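You operate a simulated robot arm through the tools that you are given. There is no shell and no other tool.

You run a simulated robot arm. Do the job below in one go: nothing can be reset, and whatever is moved stays where it is left.

TASK
Brown the grid of buns GOLD on both sides, then stand it upright.
Fine: heat on, turn it over when the display shows GOLD; heat off at the end; touch only the grip; spill none. Where these are worked on the way, their far stop is far enough and under half their travel is too little: wire grid of buns.

It is judged by the outcome, as a careful person would: the job done as asked, and still so three seconds after it is handed in. It fails if anything else is knocked over, pushed out of place, dropped, spilled or broken.

THE ROBOT
A 7-joint arm with a two-finger parallel gripper, fixed in place. Base frame: the origin is on the floor under the middle of its stand, x ahead of it, y to its left, z up. Lengths are in m, angles in rad, forces in N, time in s.
It reaches about 1.247 m from its shoulder. Its first joint turns from -2.304 to 2.304 rad. Payload 3.91 kg.
Tool frame: the origin (TCP) lies between the finger pads and is the grasp point; the fingertips stand 0.03 m ahead of it; z points along the fingers, y is the line along which they close. Largest opening 0.11 m; finger width 0.02, thickness 0.01; the body of the gripper, 0.048 by 0.112 m, starts 0.055 m behind the TCP.
Orientation is told as [roll, pitch, yaw] about the base's x, y, z axes, in that order, counted from this pose: with the fingers straight down and closing along the base's y, the tool's x points along the base's -x, its y along +y and its z along -z.

THE INTERFACE
- The arm moves only by the tool jog_arm. Its argument "steps" is one flat list of numbers, 7 for each row, row after row: the gripper command, from -1 (shut) to 1 (fully open), values between in proportion, then the shift along the tool's x, y, z in m, then the turn, a rotation vector about the tool's x, y, z in rad. In form: [gripper, tx, ty, tz, ax, ay, az, gripper, tx, ty, tz, ax, ay, az, ...]. A call has 1 to 20 rows; each row is the pose to reach, as a shift and turn from the pose commanded when the call began, along the tool's axes at that moment. A row lasts 0.2 s, in which the tool goes at most 0.05 m and 0.15 rad; a call with a longer step from one row to the next is refused whole, and so is a gripper value outside its range. A pose out of reach is approached as far as the arm can. The call stops where the force on the tool passes 50 N (or 10 N more than at its start, if that is more) or the arm is blocked; 0.2 s more then pass. Each finger travels about 0.108 m/s and halts on what it meets, pressing with about 43 N; the grip force reading is that of the motor and also rises with nothing between the fingers. The clock runs only during rows and for 0.2 s after the last one: add rows that repeat a pose to give the fingers time. The reply holds the time, the measured pose of the TCP, the force on the tool along the base axes, the opening and the grip force, in the units named above and with some noise, with the torque about the TCP (base axes, N m) and any sound that the robot's microphone picked up.
- Cameras (640 x 400 px; columns grow to the right, rows downward): "scene" is fixed at [0.2338, 0.6547, 1.4744]; the picture's right is [0.98, -0.20, 0.00], its down [-0.20, -0.96, -0.18] and it looks along [0.04, 0.18, -0.98] (base axes); focal length 214 px, centre (320, 200). "wrist" rides on the gripper at [0.072, 0.017, -0.103] in the tool frame; the picture's right is [-0.23, 0.97, 0.00], its down [-0.76, -0.18, -0.62] and it looks along [-0.61, -0.14, 0.78] (tool axes); focal length 222 px, centre (320, 200). There is no depth. A picture from a camera that has moved, and an enlarged one, comes with that camera's place and axes in the base frame and with its lens. The place of the scene camera against the robot may be out by one fixed shift of up to 0.025 m in any direction.
- grab_frame(camera): a new picture of that camera. No time passes.
- inspect(camera, box): a new picture of the part [left, top, right, bottom] of that camera's present view, enlarged. No time passes.
- sign_off(): hands the job in; it is judged then, once.

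Places have to be worked out from the pictures, the camera data and where the tool is seen. Open the gripper and draw the arm clear of the work before you hand the job in, unless the task says otherwise.

The tools are called after "Emit:" by a JSON object that holds its "name" and its "arguments". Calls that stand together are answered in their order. jog_arm: Moves the arm, as the interface text tells. Its arguments: {"type":"object","properties":{"steps":{"type":"array","items":{"type":"number"}}},"required":["steps"]} The other tools are called the same way: grab_frame (camera) takes a picture; inspect (camera, box) takes an enlarged picture of a part of a camera's view; sign_off () hands the job in.

At the start:

```text
t: 0.0
tool_pos: [0.5582, 0.2605, 1.2529]
ee_rot: [0.0, -0.001, 0.0]
force: [0.4, 0.2, 0.4]
moment: [-0.04, -0.02, 0.01]
width: 0.1098
grip_force: 0.1
```

scene: 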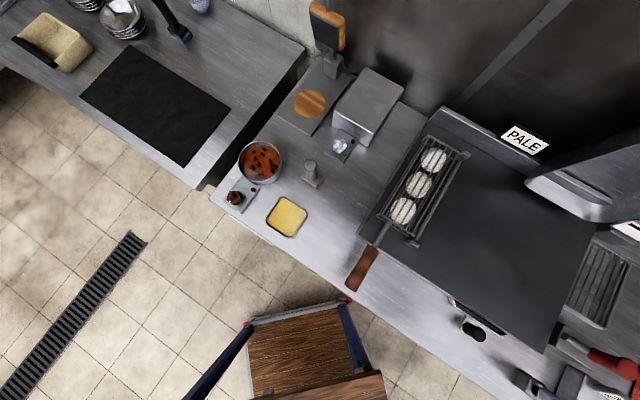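
wrist: 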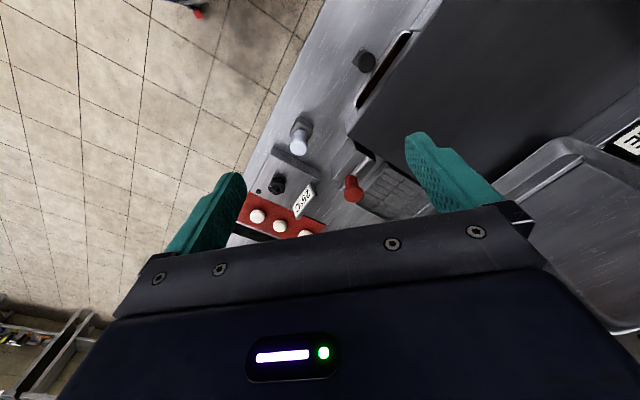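

I start by looking closely at the scene: the griddle, the wire grid with buns, the display and the knobs.

Emit:
{"name": "inspect", "arguments": {"camera": "scene", "box": [320, 90, 520, 300]}}

Emit:
{"name": "inspect", "arguments": {"camera": "scene", "box": [430, 250, 640, 400]}}

Emit:
{"name": "inspect", "arguments": {"camera": "scene", "box": [200, 0, 420, 220]}}

Emit:
{"name": "inspect", "arguments": {"camera": "wrist", "box": [220, 20, 460, 240]}}

```text
1.90 times, centred on (420, 195) of scene
camera zoom: at [0.2338, 0.6547, 1.4744], right [0.98, -0.2, 0.0], down [-0.2, -0.96, -0.18], along [0.04, 0.18, -0.98], focal length 408 px, centre (130, 210)
```

zoom: 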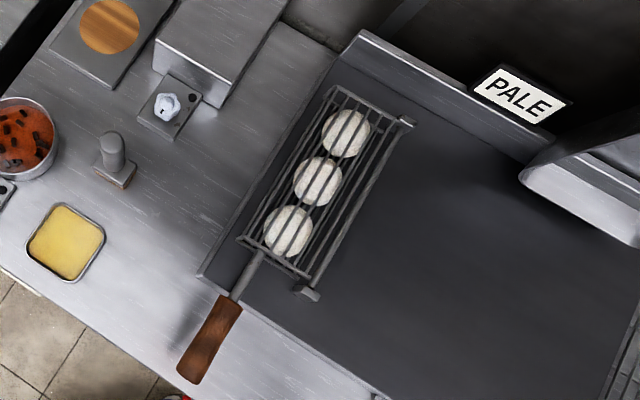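

```text
2.67 times, centred on (535, 325) of scene
camera zoom: at [0.2338, 0.6547, 1.4744], right [0.98, -0.2, 0.0], down [-0.2, -0.96, -0.18], along [0.04, 0.18, -0.98], focal length 572 px, centre (-253, -133)
```

zoom: 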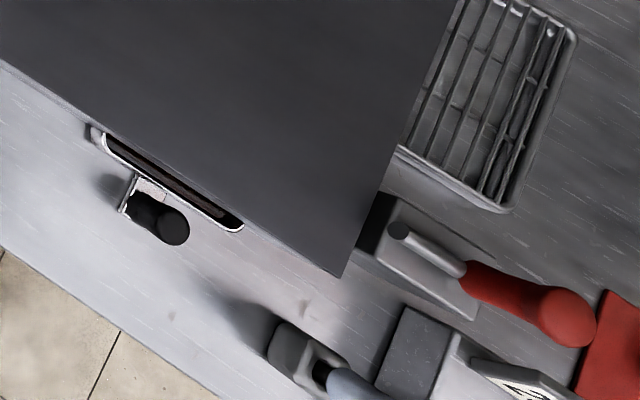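

```text
1.82 times, centred on (310, 110) of scene
camera zoom: at [0.2338, 0.6547, 1.4744], right [0.98, -0.2, 0.0], down [-0.2, -0.96, -0.18], along [0.04, 0.18, -0.98], focal length 390 px, centre (338, 364)
```

zoom: 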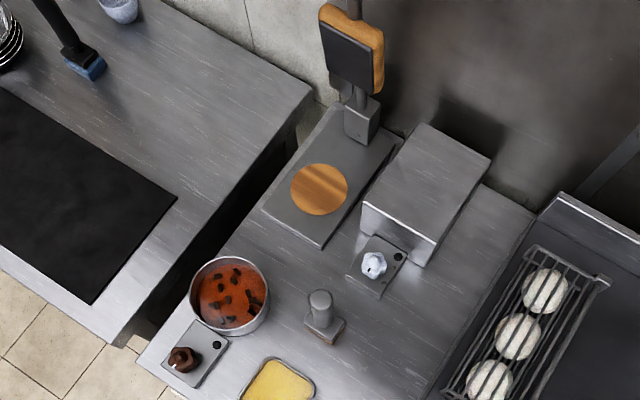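

```text
1.82 times, centred on (340, 130) of wrist
camera zoom: at [0.4844, 0.2787, 1.3553], right [0.23, 0.97, 0.0], down [0.76, -0.18, 0.62], along [0.61, -0.14, -0.78], focal length 404 px, centre (284, 327)
```

zoom: 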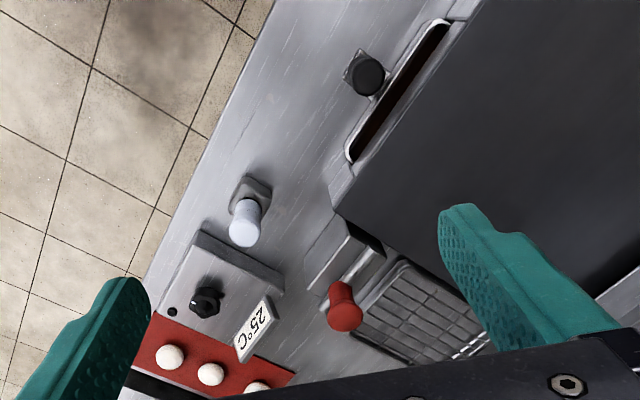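

The grid lies on the griddle under a display that reads PALE, and it seems to be hinged along its right long side. Several knobs around it could be the heat control, so I turn the wrist camera toward the griddle while staying high.

Emit:
{"name": "jog_arm", "arguments": {"steps": [1, 0.009, 0.017, 0, 0, 0, -0.1427, 1, 0.018, 0.034, 0, 0, 0, -0.2854, 1, 0.027, 0.051, 0, 0, 0, -0.4281, 1, 0.036, 0.068, 0, 0, 0, -0.5708, 1, 0.045, 0.085, 0, 0, 0, -0.7135, 1, 0.054, 0.102, 0, 0, 0, -0.8562, 1, 0.063, 0.119, 0, 0, 0, -0.9989, 1, 0.072, 0.136, 0, 0, 0, -1.1416, 1, 0.081, 0.153, 0, 0, 0, -1.2843, 1, 0.09, 0.17, 0, 0, 0, -1.427, 1, 0.1, 0.19, 0, 0, 0, -1.5697]}}

Emit:
{"name": "grab_frame", "arguments": {"camera": "wrist"}}

Emit:
{"name": "grab_frame", "arguments": {"camera": "scene"}}

```text
t: 2.4
tool_pos: [0.4584, 0.4512, 1.2537]
ee_rot: [0.0, 0.001, 1.571]
force: [0.6, -1.3, 0.1]
moment: [0.06, 0.0, 0.01]
width: 0.1102
grip_force: 0.0
```

```text
taken
camera wrist: at [0.4401, 0.3796, 1.3555], right [-0.97, 0.23, 0.0], down [0.18, 0.76, 0.62], along [0.14, 0.61, -0.78], focal length 222 px, centre (320, 200)
```

wrist: 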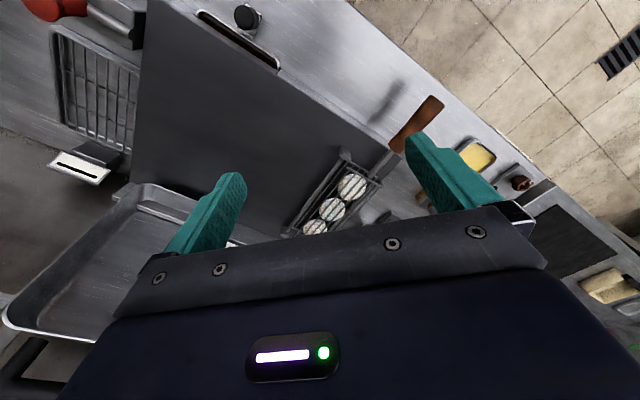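

```text
taken
```

scene: 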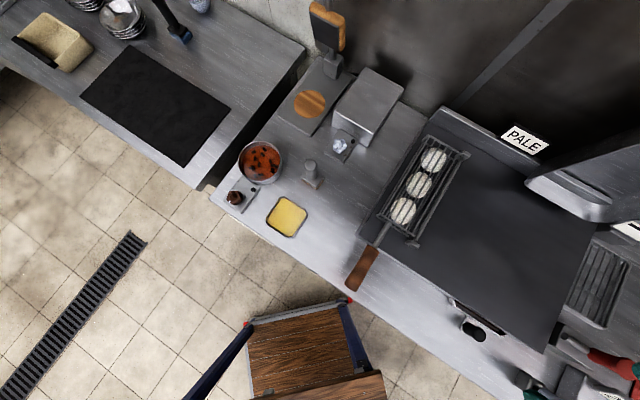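

The wrist view confirms the layout: the counter runs at about 45° to the base axes, and the grid's brown grip is near the counter's front edge. I enlarge each candidate heat control before moving again.

Emit:
{"name": "inspect", "arguments": {"camera": "scene", "box": [315, 110, 375, 170]}}

Emit:
{"name": "inspect", "arguments": {"camera": "scene", "box": [440, 280, 520, 360]}}

Emit:
{"name": "inspect", "arguments": {"camera": "scene", "box": [340, 120, 480, 300]}}

Emit:
{"name": "inspect", "arguments": {"camera": "wrist", "box": [280, 80, 460, 240]}}

Emit:
{"name": "inspect", "arguments": {"camera": "scene", "box": [215, 170, 275, 230]}}

Emit:
{"name": "inspect", "arguments": {"camera": "wrist", "box": [20, 0, 300, 200]}}

```text
6.67 times, centred on (345, 140) of scene
camera zoom: at [0.2338, 0.6547, 1.4744], right [0.98, -0.2, 0.0], down [-0.2, -0.96, -0.18], along [0.04, 0.18, -0.98], focal length 1430 px, centre (153, 600)
```

zoom: 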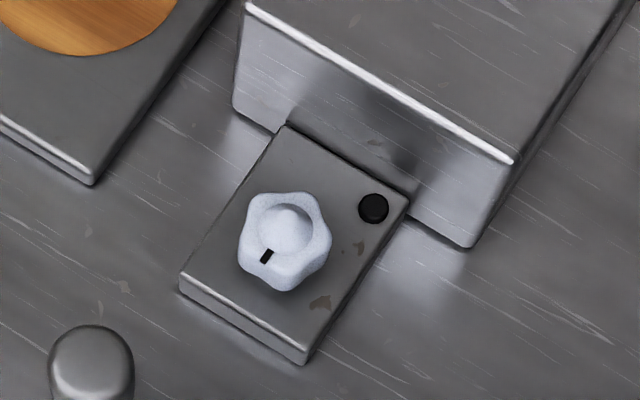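

```text
5.00 times, centred on (480, 320) of scene
camera zoom: at [0.2338, 0.6547, 1.4744], right [0.98, -0.2, 0.0], down [-0.2, -0.96, -0.18], along [0.04, 0.18, -0.98], focal length 1072 px, centre (-480, -400)
```

zoom: 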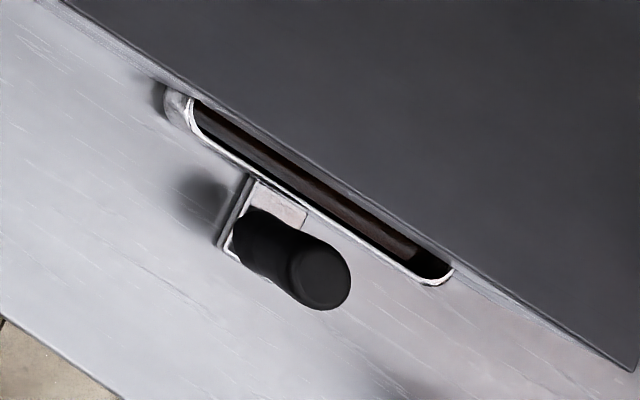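

```text
2.22 times, centred on (410, 210) of scene
camera zoom: at [0.2338, 0.6547, 1.4744], right [0.98, -0.2, 0.0], down [-0.2, -0.96, -0.18], along [0.04, 0.18, -0.98], focal length 477 px, centre (120, 178)
```

zoom: 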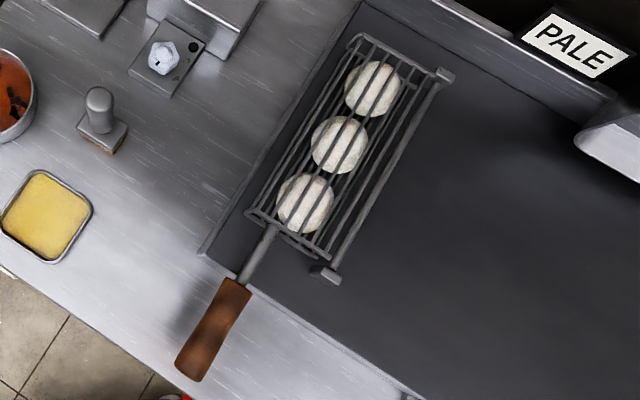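

```text
2.50 times, centred on (370, 160) of wrist
camera zoom: at [0.4401, 0.3796, 1.3555], right [-0.97, 0.23, 0.0], down [0.18, 0.76, 0.62], along [0.14, 0.61, -0.78], focal length 555 px, centre (195, 300)
```

zoom: 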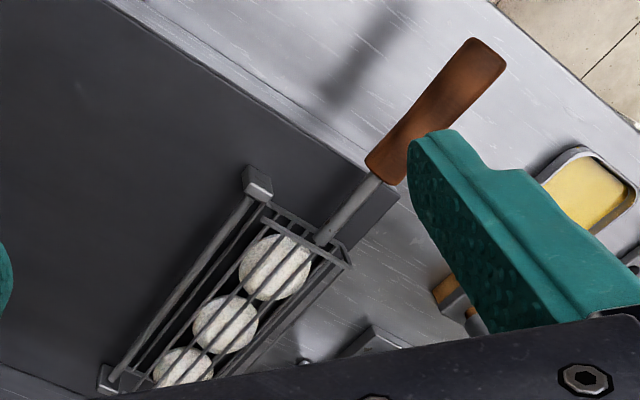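

```text
6.67 times, centred on (245, 200) of scene
camera zoom: at [0.2338, 0.6547, 1.4744], right [0.98, -0.2, 0.0], down [-0.2, -0.96, -0.18], along [0.04, 0.18, -0.98], focal length 1430 px, centre (820, 200)
```

zoom: 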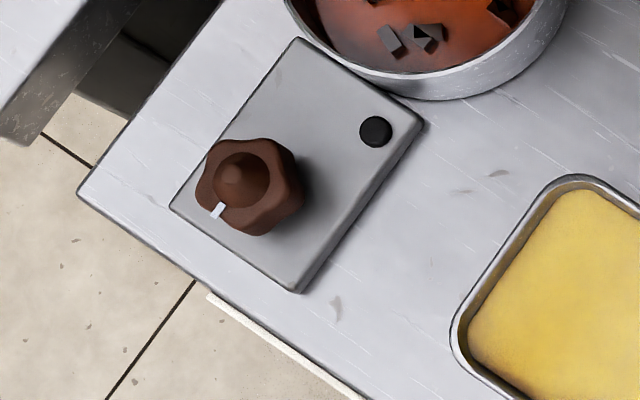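

```text
2.00 times, centred on (160, 100) of wrist
camera zoom: at [0.4401, 0.3796, 1.3555], right [-0.97, 0.23, 0.0], down [0.18, 0.76, 0.62], along [0.14, 0.61, -0.78], focal length 444 px, centre (640, 400)
```

zoom: 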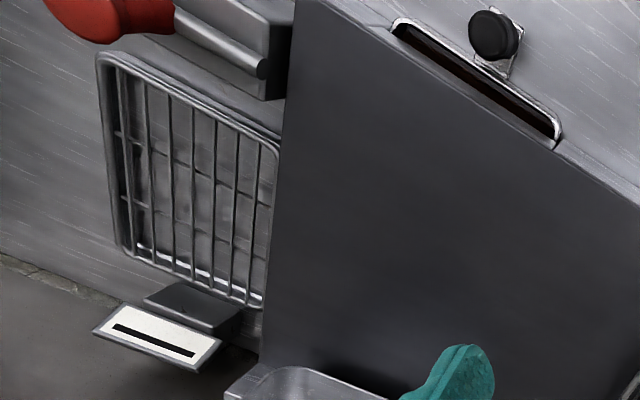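

The black part beside the slot looks like a tray or trough handle. The rotary knobs are brown by the soup, white by the silver box, and black by the "25°C" sign. I move the wrist camera back over the right-hand side to read that controller closely.

Emit:
{"name": "jog_arm", "arguments": {"steps": [1, 0.027, -0.0145, 0, 0, 0, 0.1427, 1, 0.054, -0.029, 0, 0, 0, 0.2854, 1, 0.081, -0.0435, 0, 0, 0, 0.4281, 1, 0.108, -0.058, 0, 0, 0, 0.5708, 1, 0.135, -0.0725, 0, 0, 0, 0.7135, 1, 0.162, -0.087, 0, 0, 0, 0.8562, 1, 0.189, -0.1015, 0, 0, 0, 0.9989, 1, 0.216, -0.116, 0, 0, 0, 1.1416, 1, 0.243, -0.1305, 0, 0, 0, 1.2843, 1, 0.27, -0.145, 0, 0, 0, 1.427, 1, 0.3, -0.16, 0, 0, 0, 1.5697]}}

Emit:
{"name": "grab_frame", "arguments": {"camera": "wrist"}}

```text
t: 4.8
tool_pos: [0.6178, 0.1523, 1.2538]
ee_rot: [-0.001, 0.0, -0.003]
force: [1.1, 0.5, 0.9]
moment: [0.0, -0.02, -0.01]
width: 0.1098
grip_force: 0.1
```

```text
taken
camera wrist: at [0.5436, 0.1697, 1.3553], right [0.23, 0.97, 0.0], down [0.76, -0.18, 0.62], along [0.61, -0.14, -0.78], focal length 222 px, centre (320, 200)
```

wrist: 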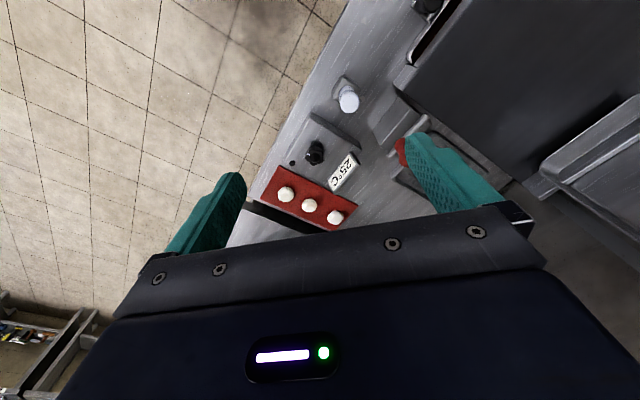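

The controller with the 25°C sign is now in clear view, so I enlarge it and the handles near it.

Emit:
{"name": "inspect", "arguments": {"camera": "wrist", "box": [250, 100, 380, 235]}}

Emit:
{"name": "inspect", "arguments": {"camera": "wrist", "box": [310, 0, 460, 130]}}

Emit:
{"name": "inspect", "arguments": {"camera": "scene", "box": [500, 320, 640, 400]}}

```text
2.96 times, centred on (315, 168) of wrist
camera zoom: at [0.5436, 0.1697, 1.3553], right [0.23, 0.97, 0.0], down [0.76, -0.18, 0.62], along [0.61, -0.14, -0.78], focal length 658 px, centre (335, 296)
```

zoom: 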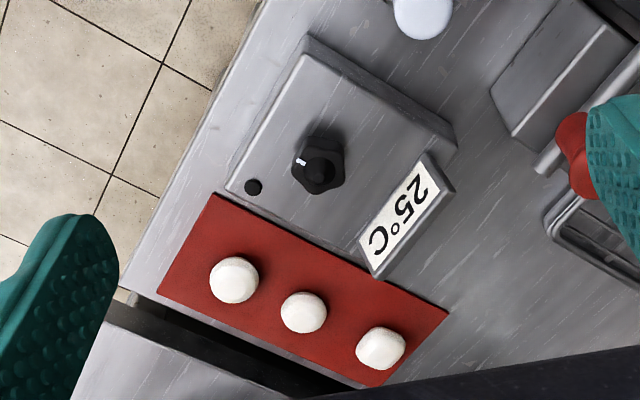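

```text
3.08 times, centred on (385, 65) of wrist
camera zoom: at [0.5436, 0.1697, 1.3553], right [0.23, 0.97, 0.0], down [0.76, -0.18, 0.62], along [0.61, -0.14, -0.78], focal length 684 px, centre (120, 615)
```

zoom: 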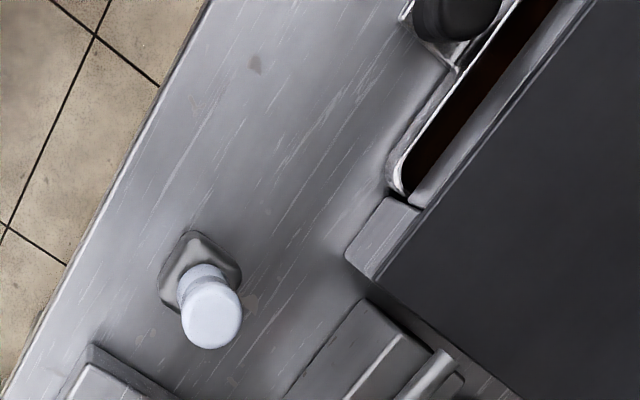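

```text
4.57 times, centred on (570, 360) of scene
camera zoom: at [0.2338, 0.6547, 1.4744], right [0.98, -0.2, 0.0], down [-0.2, -0.96, -0.18], along [0.04, 0.18, -0.98], focal length 980 px, centre (-823, -531)
```

zoom: 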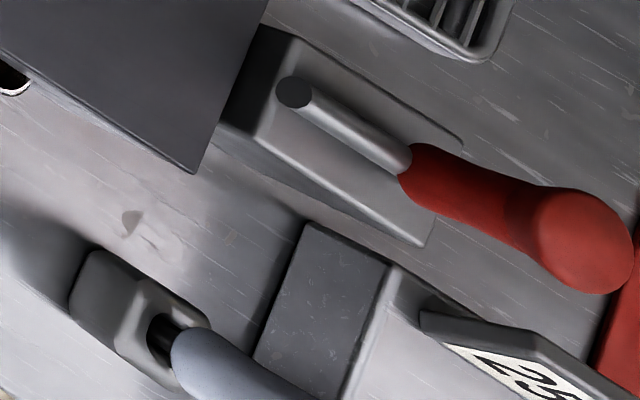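

The black-knob box with the 25°C sign is a thermostat near the griddle's front right corner. Before I choose, I want a better look at the white-knob device on the left, so I move the wrist camera over there and stay high.

Emit:
{"name": "jog_arm", "arguments": {"steps": [1, 0.0222, 0.036, 0, 0, 0, -0.1207, 1, 0.0443, 0.072, 0, 0, 0, -0.2415, 1, 0.0665, 0.108, 0, 0, 0, -0.3622, 1, 0.0886, 0.144, 0, 0, 0, -0.483, 1, 0.1108, 0.18, 0, 0, 0, -0.6037, 1, 0.1329, 0.216, 0, 0, 0, -0.7245, 1, 0.1551, 0.252, 0, 0, 0, -0.8452, 1, 0.1772, 0.288, 0, 0, 0, -0.966, 1, 0.1994, 0.324, 0, 0, 0, -1.0867, 1, 0.2215, 0.36, 0, 0, 0, -1.2075, 1, 0.2437, 0.396, 0, 0, 0, -1.3282, 1, 0.2658, 0.432, 0, 0, 0, -1.449, 1, 0.288, 0.468, 0, 0, 0, -1.5697]}}

Emit:
{"name": "grab_frame", "arguments": {"camera": "wrist"}}

Emit:
{"name": "grab_frame", "arguments": {"camera": "scene"}}

```text
t: 7.6
tool_pos: [0.3295, 0.6203, 1.2523]
ee_rot: [-0.001, 0.0, 1.574]
force: [0.7, -0.1, 0.3]
moment: [0.09, 0.0, 0.01]
width: 0.1102
grip_force: 0.1
```

```text
taken
camera wrist: at [0.3112, 0.5485, 1.3543], right [-0.97, 0.23, 0.0], down [0.18, 0.76, 0.62], along [0.14, 0.61, -0.78], focal length 222 px, centre (320, 200)
```

wrist: 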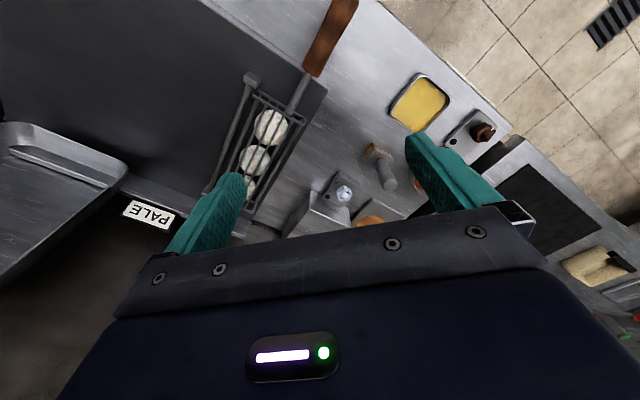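

```text
taken
```

scene: 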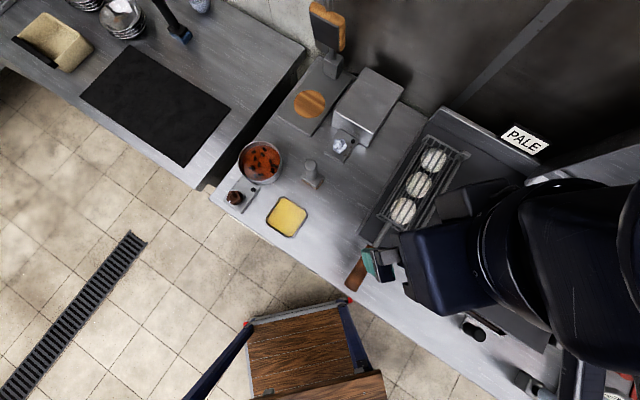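

The white knob and silver box are visible just above the gripper's edge, so I enlarge them along with the grid and its handle.

Emit:
{"name": "inspect", "arguments": {"camera": "wrist", "box": [280, 130, 420, 235]}}

Emit:
{"name": "inspect", "arguments": {"camera": "wrist", "box": [200, 0, 370, 215]}}

Emit:
{"name": "inspect", "arguments": {"camera": "wrist", "box": [0, 80, 230, 260]}}

```text
3.81 times, centred on (350, 182) of wrist
camera zoom: at [0.3112, 0.5485, 1.3543], right [-0.97, 0.23, 0.0], down [0.18, 0.76, 0.62], along [0.14, 0.61, -0.78], focal length 846 px, centre (206, 267)
```

zoom: 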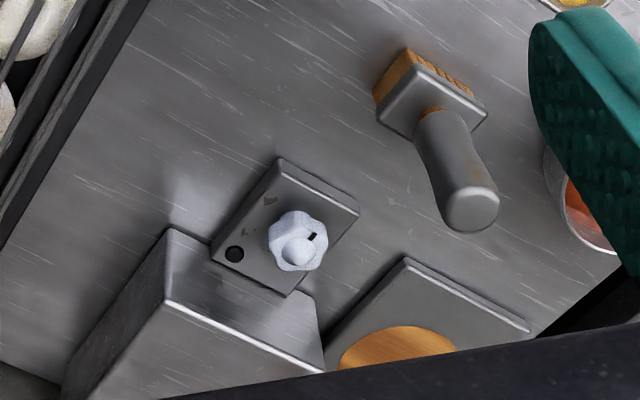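

```text
1.86 times, centred on (285, 108) of wrist
camera zoom: at [0.3112, 0.5485, 1.3543], right [-0.97, 0.23, 0.0], down [0.18, 0.76, 0.62], along [0.14, 0.61, -0.78], focal length 413 px, centre (385, 372)
```

zoom: 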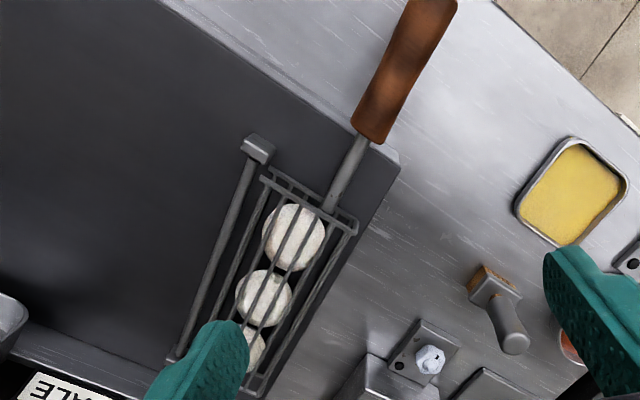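

```text
2.22 times, centred on (115, 170) of wrist
camera zoom: at [0.3112, 0.5485, 1.3543], right [-0.97, 0.23, 0.0], down [0.18, 0.76, 0.62], along [0.14, 0.61, -0.78], focal length 494 px, centre (776, 267)
```

zoom: 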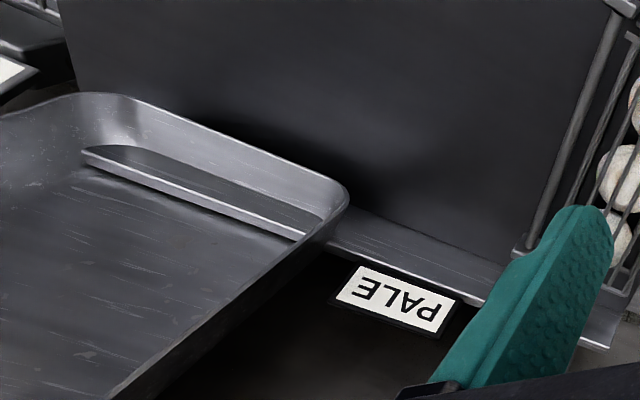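

I take the black knob with the 25°C sign as the griddle's heat control, since the brown one belongs to the soup and the white one to the silver box. By triangulation:
- the knob is near (0.766, 0.107, 0.91)
- the grip runs from about (0.266, 0.530) to (0.338, 0.609) at z≈0.94
- the hinge axis runs at 45°, about 0.078 m to the right of the grip

Before any heat, I test whether the arm can reach the horizontal grip pose, starting by backing off and yawing.

Emit:
{"name": "jog_arm", "arguments": {"steps": [1, 0.025, 0.0217, 0, 0, 0, -0.1309, 1, 0.05, 0.0433, 0, 0, 0, -0.2618, 1, 0.075, 0.065, 0, 0, 0, -0.3927, 1, 0.1, 0.0867, 0, 0, 0, -0.5236, 1, 0.125, 0.1083, 0, 0, 0, -0.6545, 1, 0.15, 0.13, 0, 0, 0, -0.7854]}}

Emit:
{"name": "grab_frame", "arguments": {"camera": "wrist"}}

Emit:
{"name": "grab_frame", "arguments": {"camera": "scene"}}

```text
t: 9.0
tool_pos: [0.1981, 0.4688, 1.2512]
ee_rot: [0.001, 0.0, 2.356]
force: [0.7, -0.9, -0.7]
moment: [-0.04, 0.08, 0.03]
width: 0.11
grip_force: 0.0
```

```text
taken
camera wrist: at [0.2368, 0.4065, 1.3543], right [-0.85, -0.53, 0.0], down [-0.41, 0.66, 0.62], along [-0.33, 0.53, -0.78], focal length 222 px, centre (320, 200)
```

wrist: 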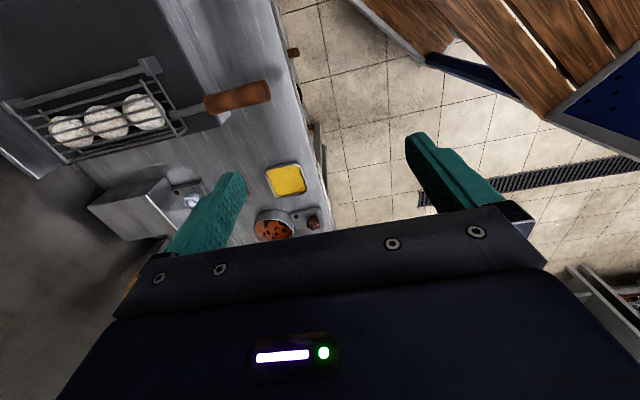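

```text
taken
```

scene: 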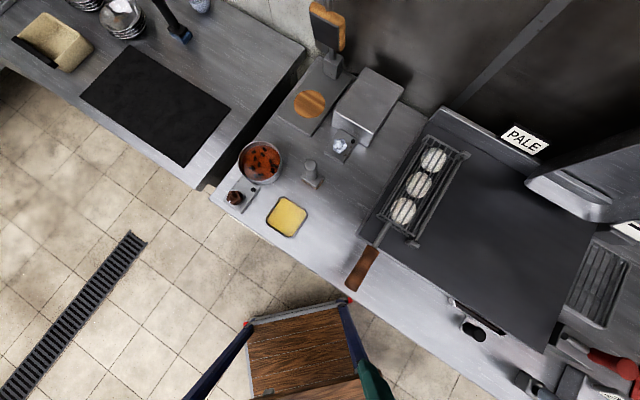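

The pose was reached. I enlarge the handle region from this third viewpoint to refine the grip and hinge positions, and also check the counter's front edge and the stand.

Emit:
{"name": "inspect", "arguments": {"camera": "wrist", "box": [0, 40, 300, 220]}}

Emit:
{"name": "inspect", "arguments": {"camera": "wrist", "box": [250, 0, 640, 220]}}

Emit:
{"name": "inspect", "arguments": {"camera": "wrist", "box": [130, 40, 290, 140]}}

```text
2.13 times, centred on (150, 130) of wrist
camera zoom: at [0.2368, 0.4065, 1.3543], right [-0.85, -0.53, 0.0], down [-0.41, 0.66, 0.62], along [-0.33, 0.53, -0.78], focal length 474 px, centre (683, 349)
```

zoom: 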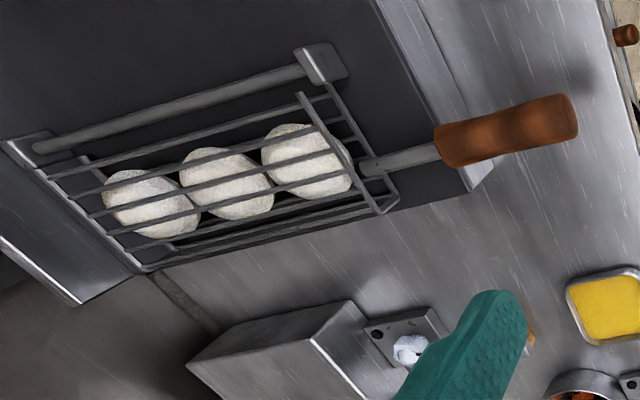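

```text
1.64 times, centred on (445, 110) of wrist
camera zoom: at [0.2368, 0.4065, 1.3543], right [-0.85, -0.53, 0.0], down [-0.41, 0.66, 0.62], along [-0.33, 0.53, -0.78], focal length 364 px, centre (115, 348)
```

zoom: 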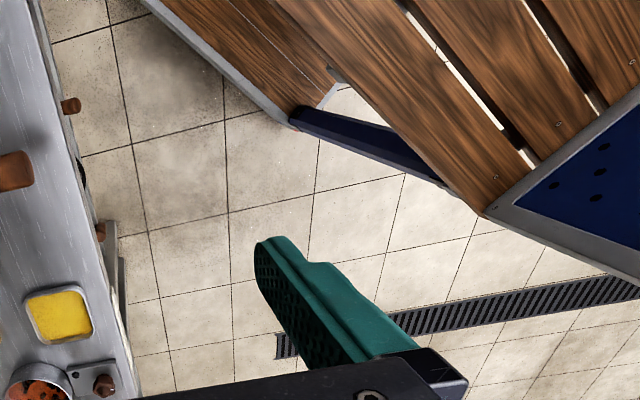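

```text
4.00 times, centred on (210, 90) of wrist
camera zoom: at [0.2368, 0.4065, 1.3543], right [-0.85, -0.53, 0.0], down [-0.41, 0.66, 0.62], along [-0.33, 0.53, -0.78], focal length 888 px, centre (760, 640)
```

zoom: 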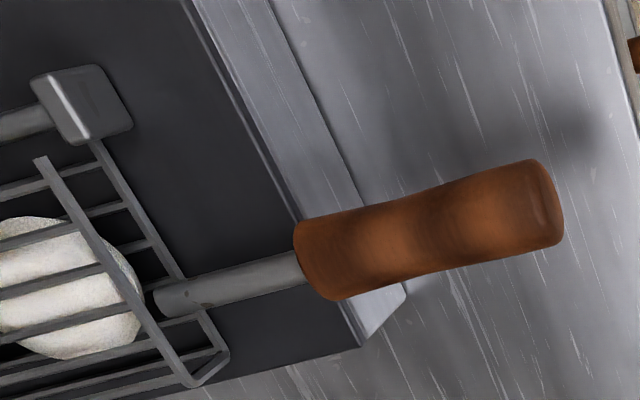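

I see small brown and black parts protruding from the counter's front face, so I inspect them in case they are controls.

Emit:
{"name": "inspect", "arguments": {"camera": "wrist", "box": [270, 20, 340, 200]}}

Emit:
{"name": "inspect", "arguments": {"camera": "wrist", "box": [275, 30, 325, 80]}}

Emit:
{"name": "inspect", "arguments": {"camera": "wrist", "box": [285, 80, 335, 170]}}

```text
2.22 times, centred on (305, 110) of wrist
camera zoom: at [0.2368, 0.4065, 1.3543], right [-0.85, -0.53, 0.0], down [-0.41, 0.66, 0.62], along [-0.33, 0.53, -0.78], focal length 494 px, centre (353, 400)
```

zoom: 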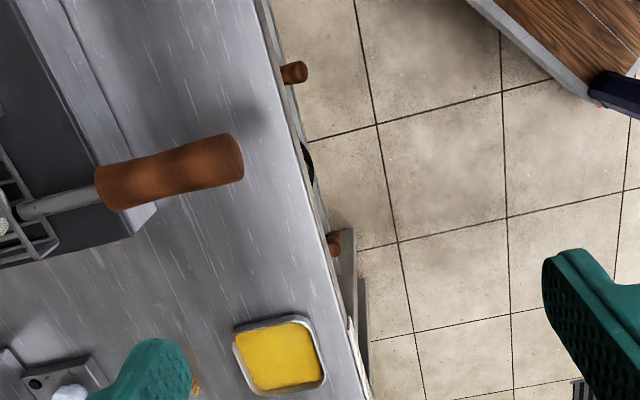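

```text
8.00 times, centred on (300, 55) of wrist
camera zoom: at [0.2368, 0.4065, 1.3543], right [-0.85, -0.53, 0.0], down [-0.41, 0.66, 0.62], along [-0.33, 0.53, -0.78], focal length 1777 px, centre (480, 1360)
```

zoom: 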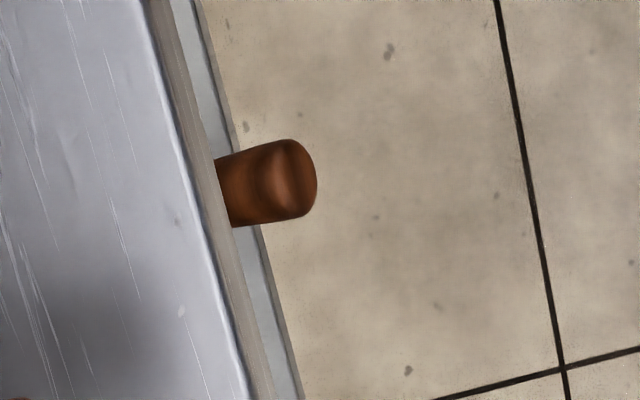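

```text
4.44 times, centred on (310, 125) of wrist
camera zoom: at [0.2368, 0.4065, 1.3543], right [-0.85, -0.53, 0.0], down [-0.41, 0.66, 0.62], along [-0.33, 0.53, -0.78], focal length 987 px, centre (364, 533)
```

zoom: 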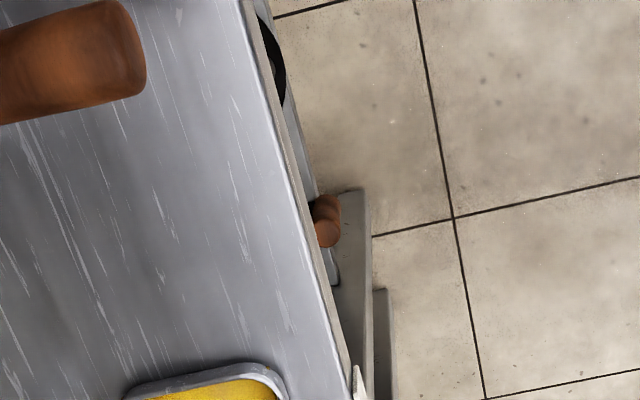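

There seem to be knobs on the counter's front face below the grip, so I check the same spot from the scene camera before going to look at that face.

Emit:
{"name": "inspect", "arguments": {"camera": "scene", "box": [300, 260, 400, 340]}}

Emit:
{"name": "inspect", "arguments": {"camera": "scene", "box": [200, 180, 320, 270]}}

```text
5.00 times, centred on (350, 300) of scene
camera zoom: at [0.2338, 0.6547, 1.4744], right [0.98, -0.2, 0.0], down [-0.2, -0.96, -0.18], along [0.04, 0.18, -0.98], focal length 1072 px, centre (170, -300)
```

zoom: 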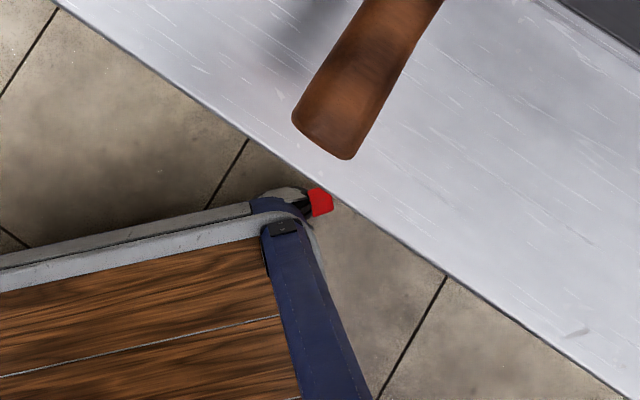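

```text
4.44 times, centred on (260, 225) of scene
camera zoom: at [0.2338, 0.6547, 1.4744], right [0.98, -0.2, 0.0], down [-0.2, -0.96, -0.18], along [0.04, 0.18, -0.98], focal length 953 px, centre (587, 89)
```

zoom: 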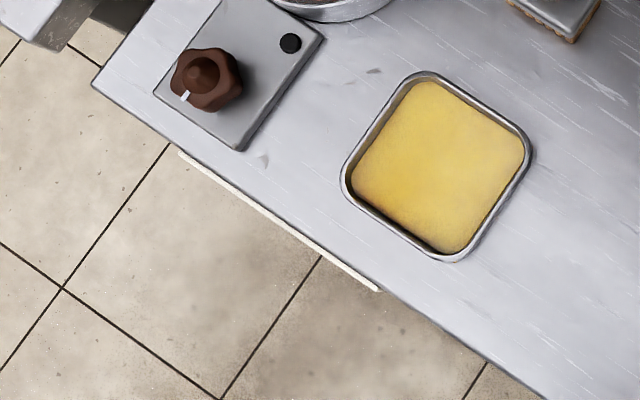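

The scene camera can't see the counter's front face. I lower the wrist in front of the counter, well clear of it, to view that face.

Emit:
{"name": "jog_arm", "arguments": {"steps": [1, 0.0277, 0.0114, 0.02, 0, 0, 0.1309, 1, 0.0553, 0.0229, 0.04, 0, 0, 0.2618, 1, 0.083, 0.0343, 0.06, 0, 0, 0.3927, 1, 0.1107, 0.0457, 0.08, 0, 0, 0.5236, 1, 0.1383, 0.0572, 0.1, 0, 0, 0.6545, 1, 0.166, 0.0686, 0.12, 0, 0, 0.7854]}}

Emit:
{"name": "grab_frame", "arguments": {"camera": "wrist"}}

```text
t: 10.4
tool_pos: [0.2678, 0.302, 1.1326]
ee_rot: [0.001, -0.001, 1.569]
force: [0.7, 0.8, 0.3]
moment: [-0.04, -0.04, -0.03]
width: 0.1099
grip_force: 0.1
```

```text
taken
camera wrist: at [0.2489, 0.2307, 1.234], right [-0.97, 0.23, 0.0], down [0.18, 0.76, 0.62], along [0.14, 0.61, -0.78], focal length 222 px, centre (320, 200)
```

wrist: 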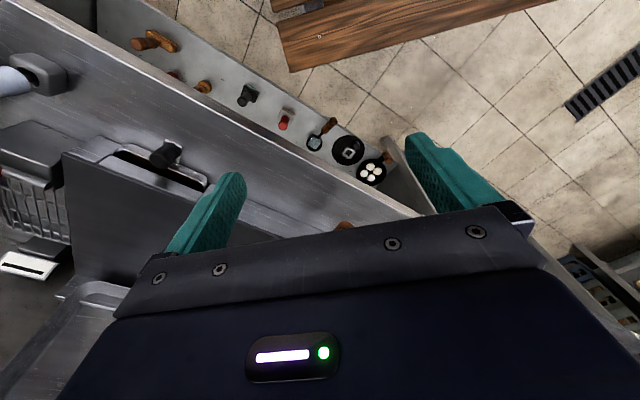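

The counter's front face carries a row of items, so I enlarge them.

Emit:
{"name": "inspect", "arguments": {"camera": "wrist", "box": [110, 10, 420, 220]}}

Emit:
{"name": "inspect", "arguments": {"camera": "wrist", "box": [225, 70, 345, 150]}}

Emit:
{"name": "inspect", "arguments": {"camera": "wrist", "box": [290, 110, 410, 200]}}

Emit:
{"name": "inspect", "arguments": {"camera": "wrist", "box": [110, 20, 230, 100]}}

```text
1.90 times, centred on (265, 115) of wrist
camera zoom: at [0.2489, 0.2307, 1.234], right [-0.97, 0.23, 0.0], down [0.18, 0.76, 0.62], along [0.14, 0.61, -0.78], focal length 423 px, centre (425, 362)
```

zoom: 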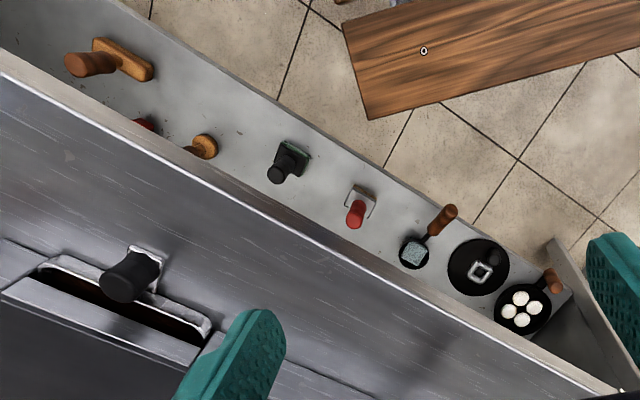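

```text
5.00 times, centred on (285, 110) of wrist
camera zoom: at [0.2489, 0.2307, 1.234], right [-0.97, 0.23, 0.0], down [0.18, 0.76, 0.62], along [0.14, 0.61, -0.78], focal length 1111 px, centre (495, 650)
```

zoom: 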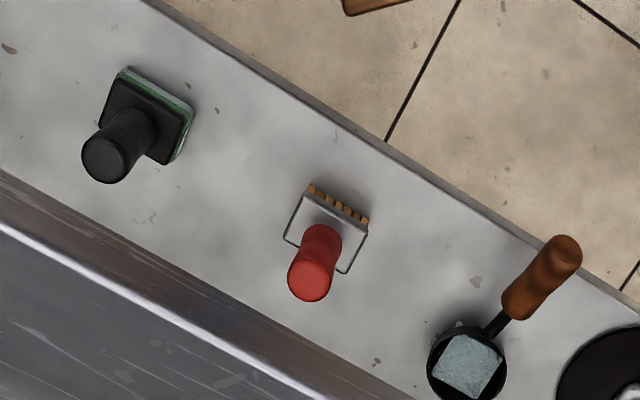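

```text
4.44 times, centred on (350, 155) of wrist
camera zoom: at [0.2489, 0.2307, 1.234], right [-0.97, 0.23, 0.0], down [0.18, 0.76, 0.62], along [0.14, 0.61, -0.78], focal length 987 px, centre (187, 400)
```

zoom: 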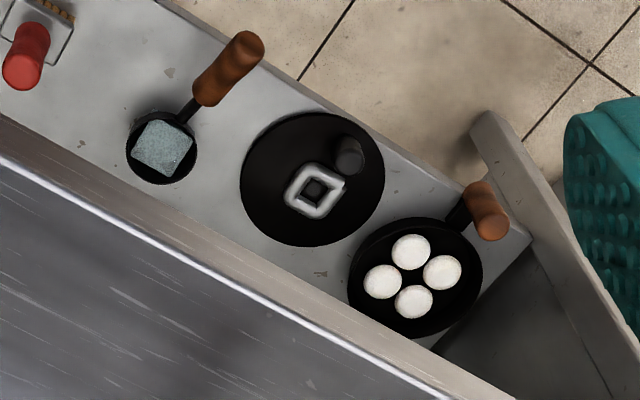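

```text
5.00 times, centred on (170, 60) of wrist
camera zoom: at [0.2489, 0.2307, 1.234], right [-0.97, 0.23, 0.0], down [0.18, 0.76, 0.62], along [0.14, 0.61, -0.78], focal length 1111 px, centre (1070, 900)
```

zoom: 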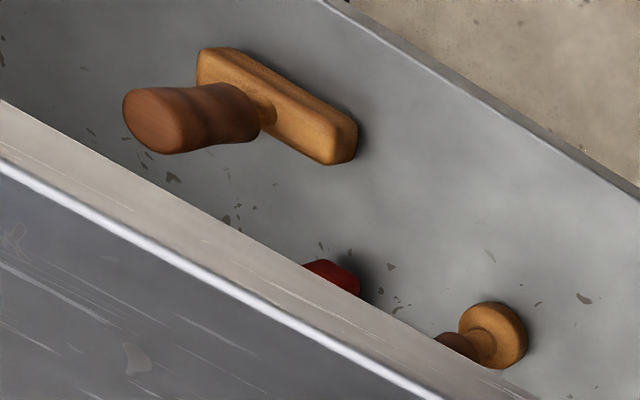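

Those are just tools on a lower shelf, not controls. I move in to see the silver box by the white knob from a lower angle, so I can decide which knob heats the griddle.

Emit:
{"name": "jog_arm", "arguments": {"steps": [1, -0.0433, -0.0055, 0.0037, 0, -0.0582, 0, 1, -0.0867, -0.011, 0.0073, 0, -0.1164, 0, 1, -0.13, -0.0166, 0.011, 0, -0.1745, 0, 1, -0.1733, -0.0222, 0.0147, 0, -0.2327, 0, 1, -0.2167, -0.0277, 0.0183, 0, -0.2909, 0, 1, -0.26, -0.0333, 0.022, 0, -0.3491, 0, 1, -0.3033, -0.0388, 0.0257, 0, -0.4072, 0, 1, -0.3467, -0.0444, 0.0293, 0, -0.4654, 0, 1, -0.39, -0.05, 0.033, 0, -0.5236, 0]}}

Emit:
{"name": "grab_frame", "arguments": {"camera": "wrist"}}

Emit:
{"name": "grab_frame", "arguments": {"camera": "scene"}}

```text
t: 12.4
tool_pos: [0.3183, 0.6957, 1.1005]
ee_rot: [-0.002, -0.525, 1.571]
force: [-0.3, 0.2, 0.3]
moment: [0.03, -0.01, -0.04]
width: 0.1098
grip_force: 0.1
```

```text
taken
camera wrist: at [0.3011, 0.581, 1.1535], right [-0.97, 0.2, 0.11], down [0.18, 0.35, 0.92], along [0.14, 0.92, -0.37], focal length 222 px, centre (320, 200)
```

wrist: 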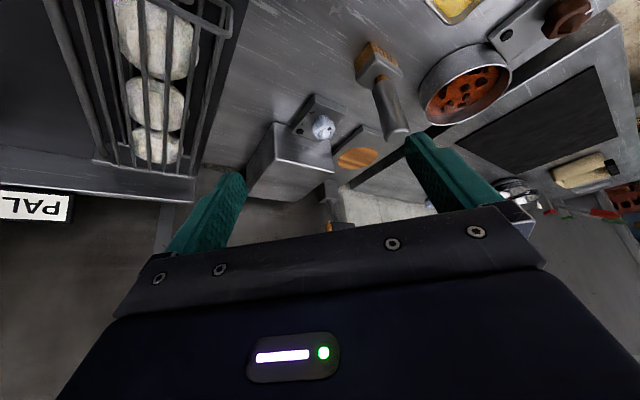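

```text
taken
```

scene: 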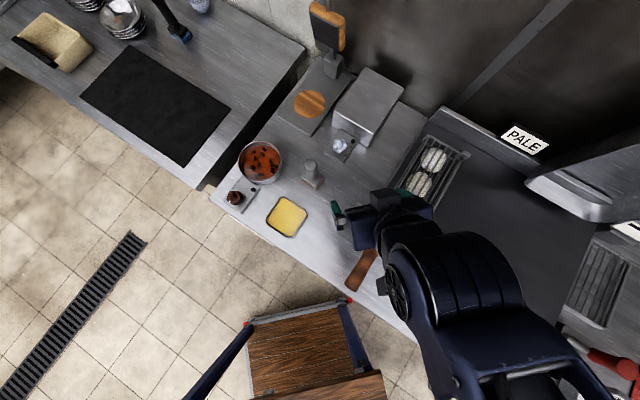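

I now have a lower view of the silver box and the white-knob plate, so I enlarge both.

Emit:
{"name": "inspect", "arguments": {"camera": "wrist", "box": [235, 70, 385, 215]}}

Emit:
{"name": "inspect", "arguments": {"camera": "wrist", "box": [30, 0, 250, 200]}}

```text
2.76 times, centred on (310, 142) of wrist
camera zoom: at [0.3011, 0.581, 1.1535], right [-0.97, 0.2, 0.11], down [0.18, 0.35, 0.92], along [0.14, 0.92, -0.37], focal length 613 px, centre (348, 359)
```

zoom: 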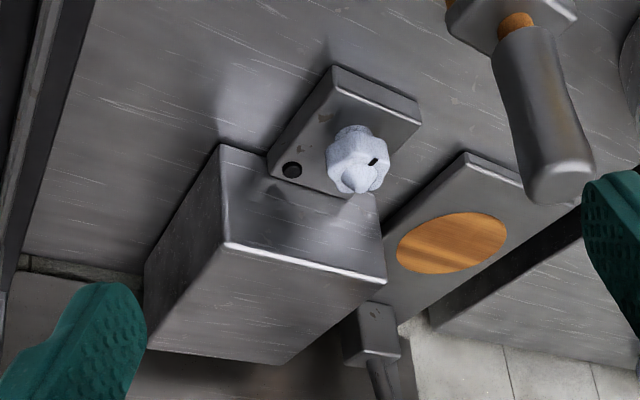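

```text
2.00 times, centred on (140, 100) of wrist
camera zoom: at [0.3011, 0.581, 1.1535], right [-0.97, 0.2, 0.11], down [0.18, 0.35, 0.92], along [0.14, 0.92, -0.37], focal length 444 px, centre (680, 400)
```

zoom: 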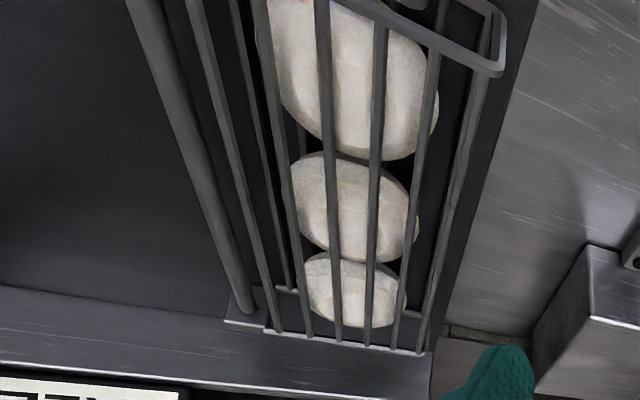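

The silver box is a plain appliance with its own white knob in front of it, just as the pot has its brown one. The thermostat beside the griddle is therefore the likeliest heat control, and I can check it by watching 25°C and PALE. I lift clear and head toward the black knob.

Emit:
{"name": "jog_arm", "arguments": {"steps": [1, 0.0233, -0.0189, -0.03, 0, 0.0748, 0, 1, 0.0466, -0.0377, -0.06, 0, 0.1496, 0, 1, 0.0699, -0.0566, -0.09, 0, 0.2244, 0, 1, 0.0931, -0.0754, -0.12, 0, 0.2992, 0, 1, 0.1164, -0.0943, -0.15, 0, 0.374, 0, 1, 0.1397, -0.1131, -0.18, 0, 0.4488, 0, 1, 0.163, -0.132, -0.2096, 0, 0.5236, 0]}}

Emit:
{"name": "jog_arm", "arguments": {"steps": [1, 0.0367, -0.028, 0.005, 0, 0, 0.0785, 1, 0.0734, -0.056, 0.01, 0, 0, 0.157, 1, 0.1101, -0.084, 0.015, 0, 0, 0.2355, 1, 0.1468, -0.112, 0.02, 0, 0, 0.314, 1, 0.1835, -0.14, 0.025, 0, 0, 0.3925, 1, 0.2202, -0.168, 0.03, 0, 0, 0.471, 1, 0.2569, -0.196, 0.035, 0, 0, 0.5495, 1, 0.2936, -0.224, 0.04, 0, 0, 0.628, 1, 0.3303, -0.252, 0.045, 0, 0, 0.7065, 1, 0.367, -0.28, 0.05, 0, 0, 0.785]}}

Emit:
{"name": "grab_frame", "arguments": {"camera": "wrist"}}

```text
t: 14.0
tool_pos: [0.4538, 0.4444, 1.201]
ee_rot: [-0.001, 0.001, 1.571]
force: [1.4, 0.0, 0.4]
moment: [-0.04, 0.01, -0.01]
width: 0.1102
grip_force: 0.1
```

```text
t: 16.2
tool_pos: [0.7314, 0.0819, 1.1511]
ee_rot: [-0.001, 0.001, 0.785]
force: [0.2, 0.7, 0.1]
moment: [-0.08, -0.02, 0.02]
width: 0.1098
grip_force: 0.0
```

```text
taken
camera wrist: at [0.6671, 0.0429, 1.2532], right [-0.53, 0.85, 0.0], down [0.66, 0.41, 0.62], along [0.53, 0.33, -0.78], focal length 222 px, centre (320, 200)
```

wrist: 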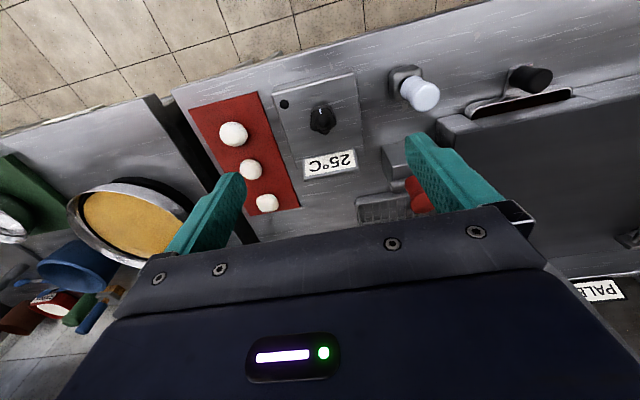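

I have a straight view of the black-knob controller, so I enlarge it to get the knob centre, pointer, lamp and sign height.

Emit:
{"name": "inspect", "arguments": {"camera": "wrist", "box": [265, 65, 375, 190]}}

Emit:
{"name": "inspect", "arguments": {"camera": "wrist", "box": [350, 50, 500, 235]}}

```text
3.20 times, centred on (320, 128) of wrist
camera zoom: at [0.6671, 0.0429, 1.2532], right [-0.53, 0.85, 0.0], down [0.66, 0.41, 0.62], along [0.53, 0.33, -0.78], focal length 711 px, centre (320, 432)
```

zoom: 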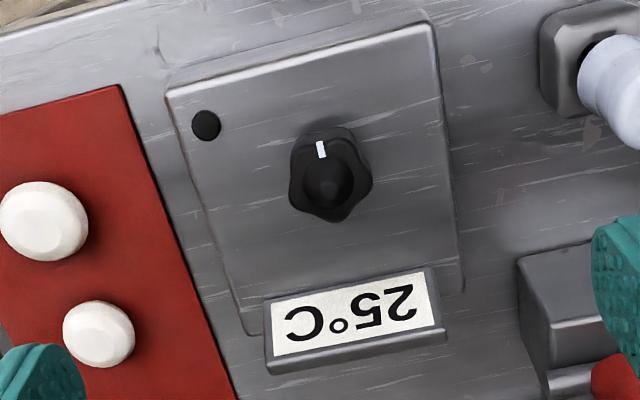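

```text
2.16 times, centred on (425, 142) of wrist
camera zoom: at [0.6671, 0.0429, 1.2532], right [-0.53, 0.85, 0.0], down [0.66, 0.41, 0.62], along [0.53, 0.33, -0.78], focal length 480 px, centre (93, 324)
```

zoom: 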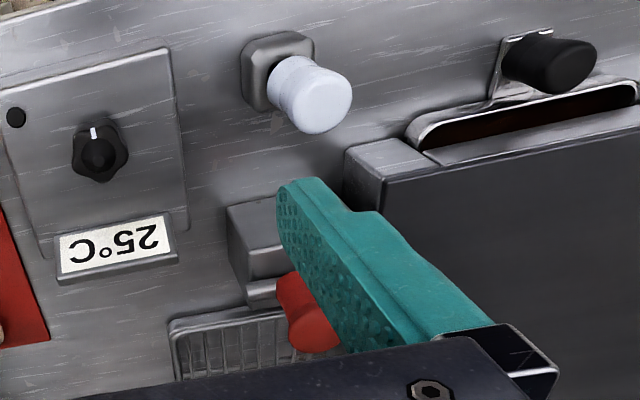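

The knob top is at about (0.766, 0.110, 0.914), the sign's top is about 0.927, and the pointer faces the front. I descend to just above the knob, with the tips still clear, to check centring and height.

Emit:
{"name": "jog_arm", "arguments": {"steps": [0.27, -0.0088, -0.001, 0.0352, 0, 0, 0, 0.27, -0.0176, -0.002, 0.0704, 0, 0, 0, 0.27, -0.0264, -0.003, 0.1056, 0, 0, 0, 0.27, -0.0352, -0.004, 0.1408, 0, 0, 0, 0.27, -0.044, -0.005, 0.174, 0, 0, 0]}}

Emit:
{"name": "grab_frame", "arguments": {"camera": "wrist"}}

Emit:
{"name": "inspect", "arguments": {"camera": "wrist", "box": [240, 110, 400, 230]}}

```text
t: 17.4
tool_pos: [0.764, 0.1069, 0.9774]
ee_rot: [-0.002, -0.001, 0.785]
force: [0.5, -0.5, -0.2]
moment: [-0.01, 0.0, -0.04]
width: 0.0698
grip_force: 0.1
```

```text
taken
camera wrist: at [0.6996, 0.0682, 1.0797], right [-0.53, 0.85, 0.0], down [0.66, 0.41, 0.62], along [0.53, 0.33, -0.78], focal length 222 px, centre (320, 200)
```

wrist: 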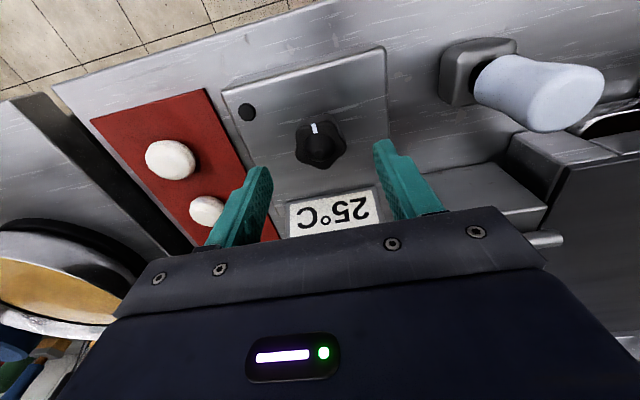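

```text
3.33 times, centred on (320, 170) of wrist
camera zoom: at [0.6996, 0.0682, 1.0797], right [-0.53, 0.85, 0.0], down [0.66, 0.41, 0.62], along [0.53, 0.33, -0.78], focal length 740 px, centre (320, 300)
```

zoom: 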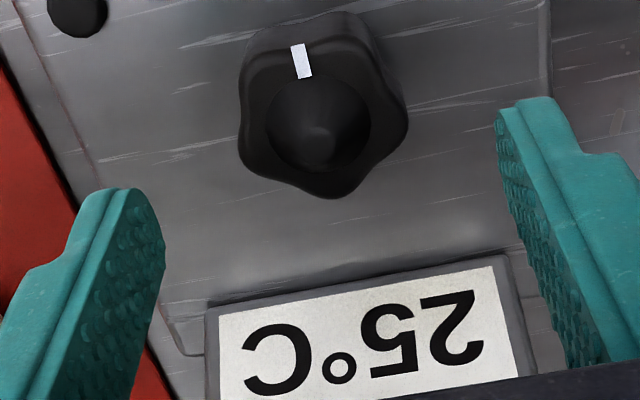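

The knob cap is at about (0.767, 0.111, 0.910), and my tool is 5 mm short of it along the counter's depth. The box top is around 0.893–0.898, so I centre and lower until the tips are at about z=0.900, then close gently on the knob.

Emit:
{"name": "jog_arm", "arguments": {"steps": [0.27, -0.005, 0, 0.016, 0, 0, 0, 0.27, -0.005, 0, 0.032, 0, 0, 0, 0.27, -0.005, 0, 0.047, 0, 0, 0, 0.27, -0.005, 0, 0.047, 0, 0, 0]}}

Emit:
{"name": "grab_frame", "arguments": {"camera": "wrist"}}

Emit:
{"name": "inspect", "arguments": {"camera": "wrist", "box": [240, 110, 400, 230]}}

```text
t: 18.4
tool_pos: [0.7692, 0.1111, 0.9289]
ee_rot: [0.001, 0.001, 0.782]
force: [-0.4, 0.3, 0.6]
moment: [0.01, 0.03, 0.0]
width: 0.0699
grip_force: 0.0
```

```text
taken
camera wrist: at [0.7047, 0.0719, 1.0312], right [-0.53, 0.85, 0.0], down [0.66, 0.41, 0.62], along [0.53, 0.33, -0.78], focal length 222 px, centre (320, 200)
```

wrist: 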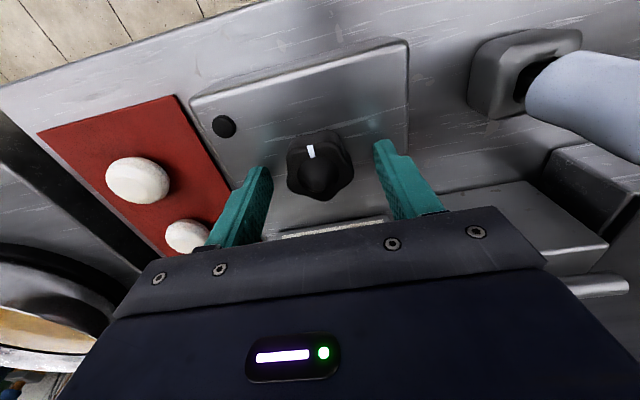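

```text
3.33 times, centred on (320, 170) of wrist
camera zoom: at [0.7047, 0.0719, 1.0312], right [-0.53, 0.85, 0.0], down [0.66, 0.41, 0.62], along [0.53, 0.33, -0.78], focal length 740 px, centre (320, 300)
```

zoom: 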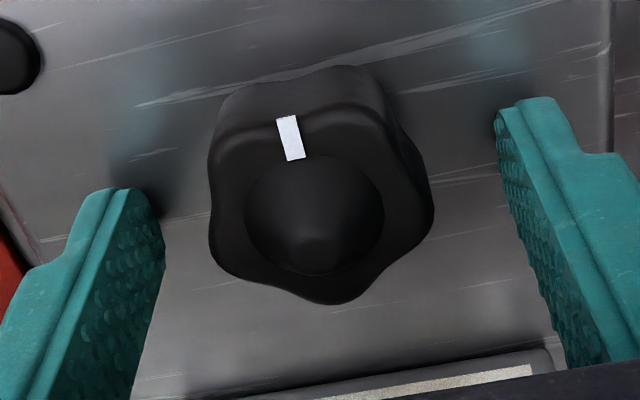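

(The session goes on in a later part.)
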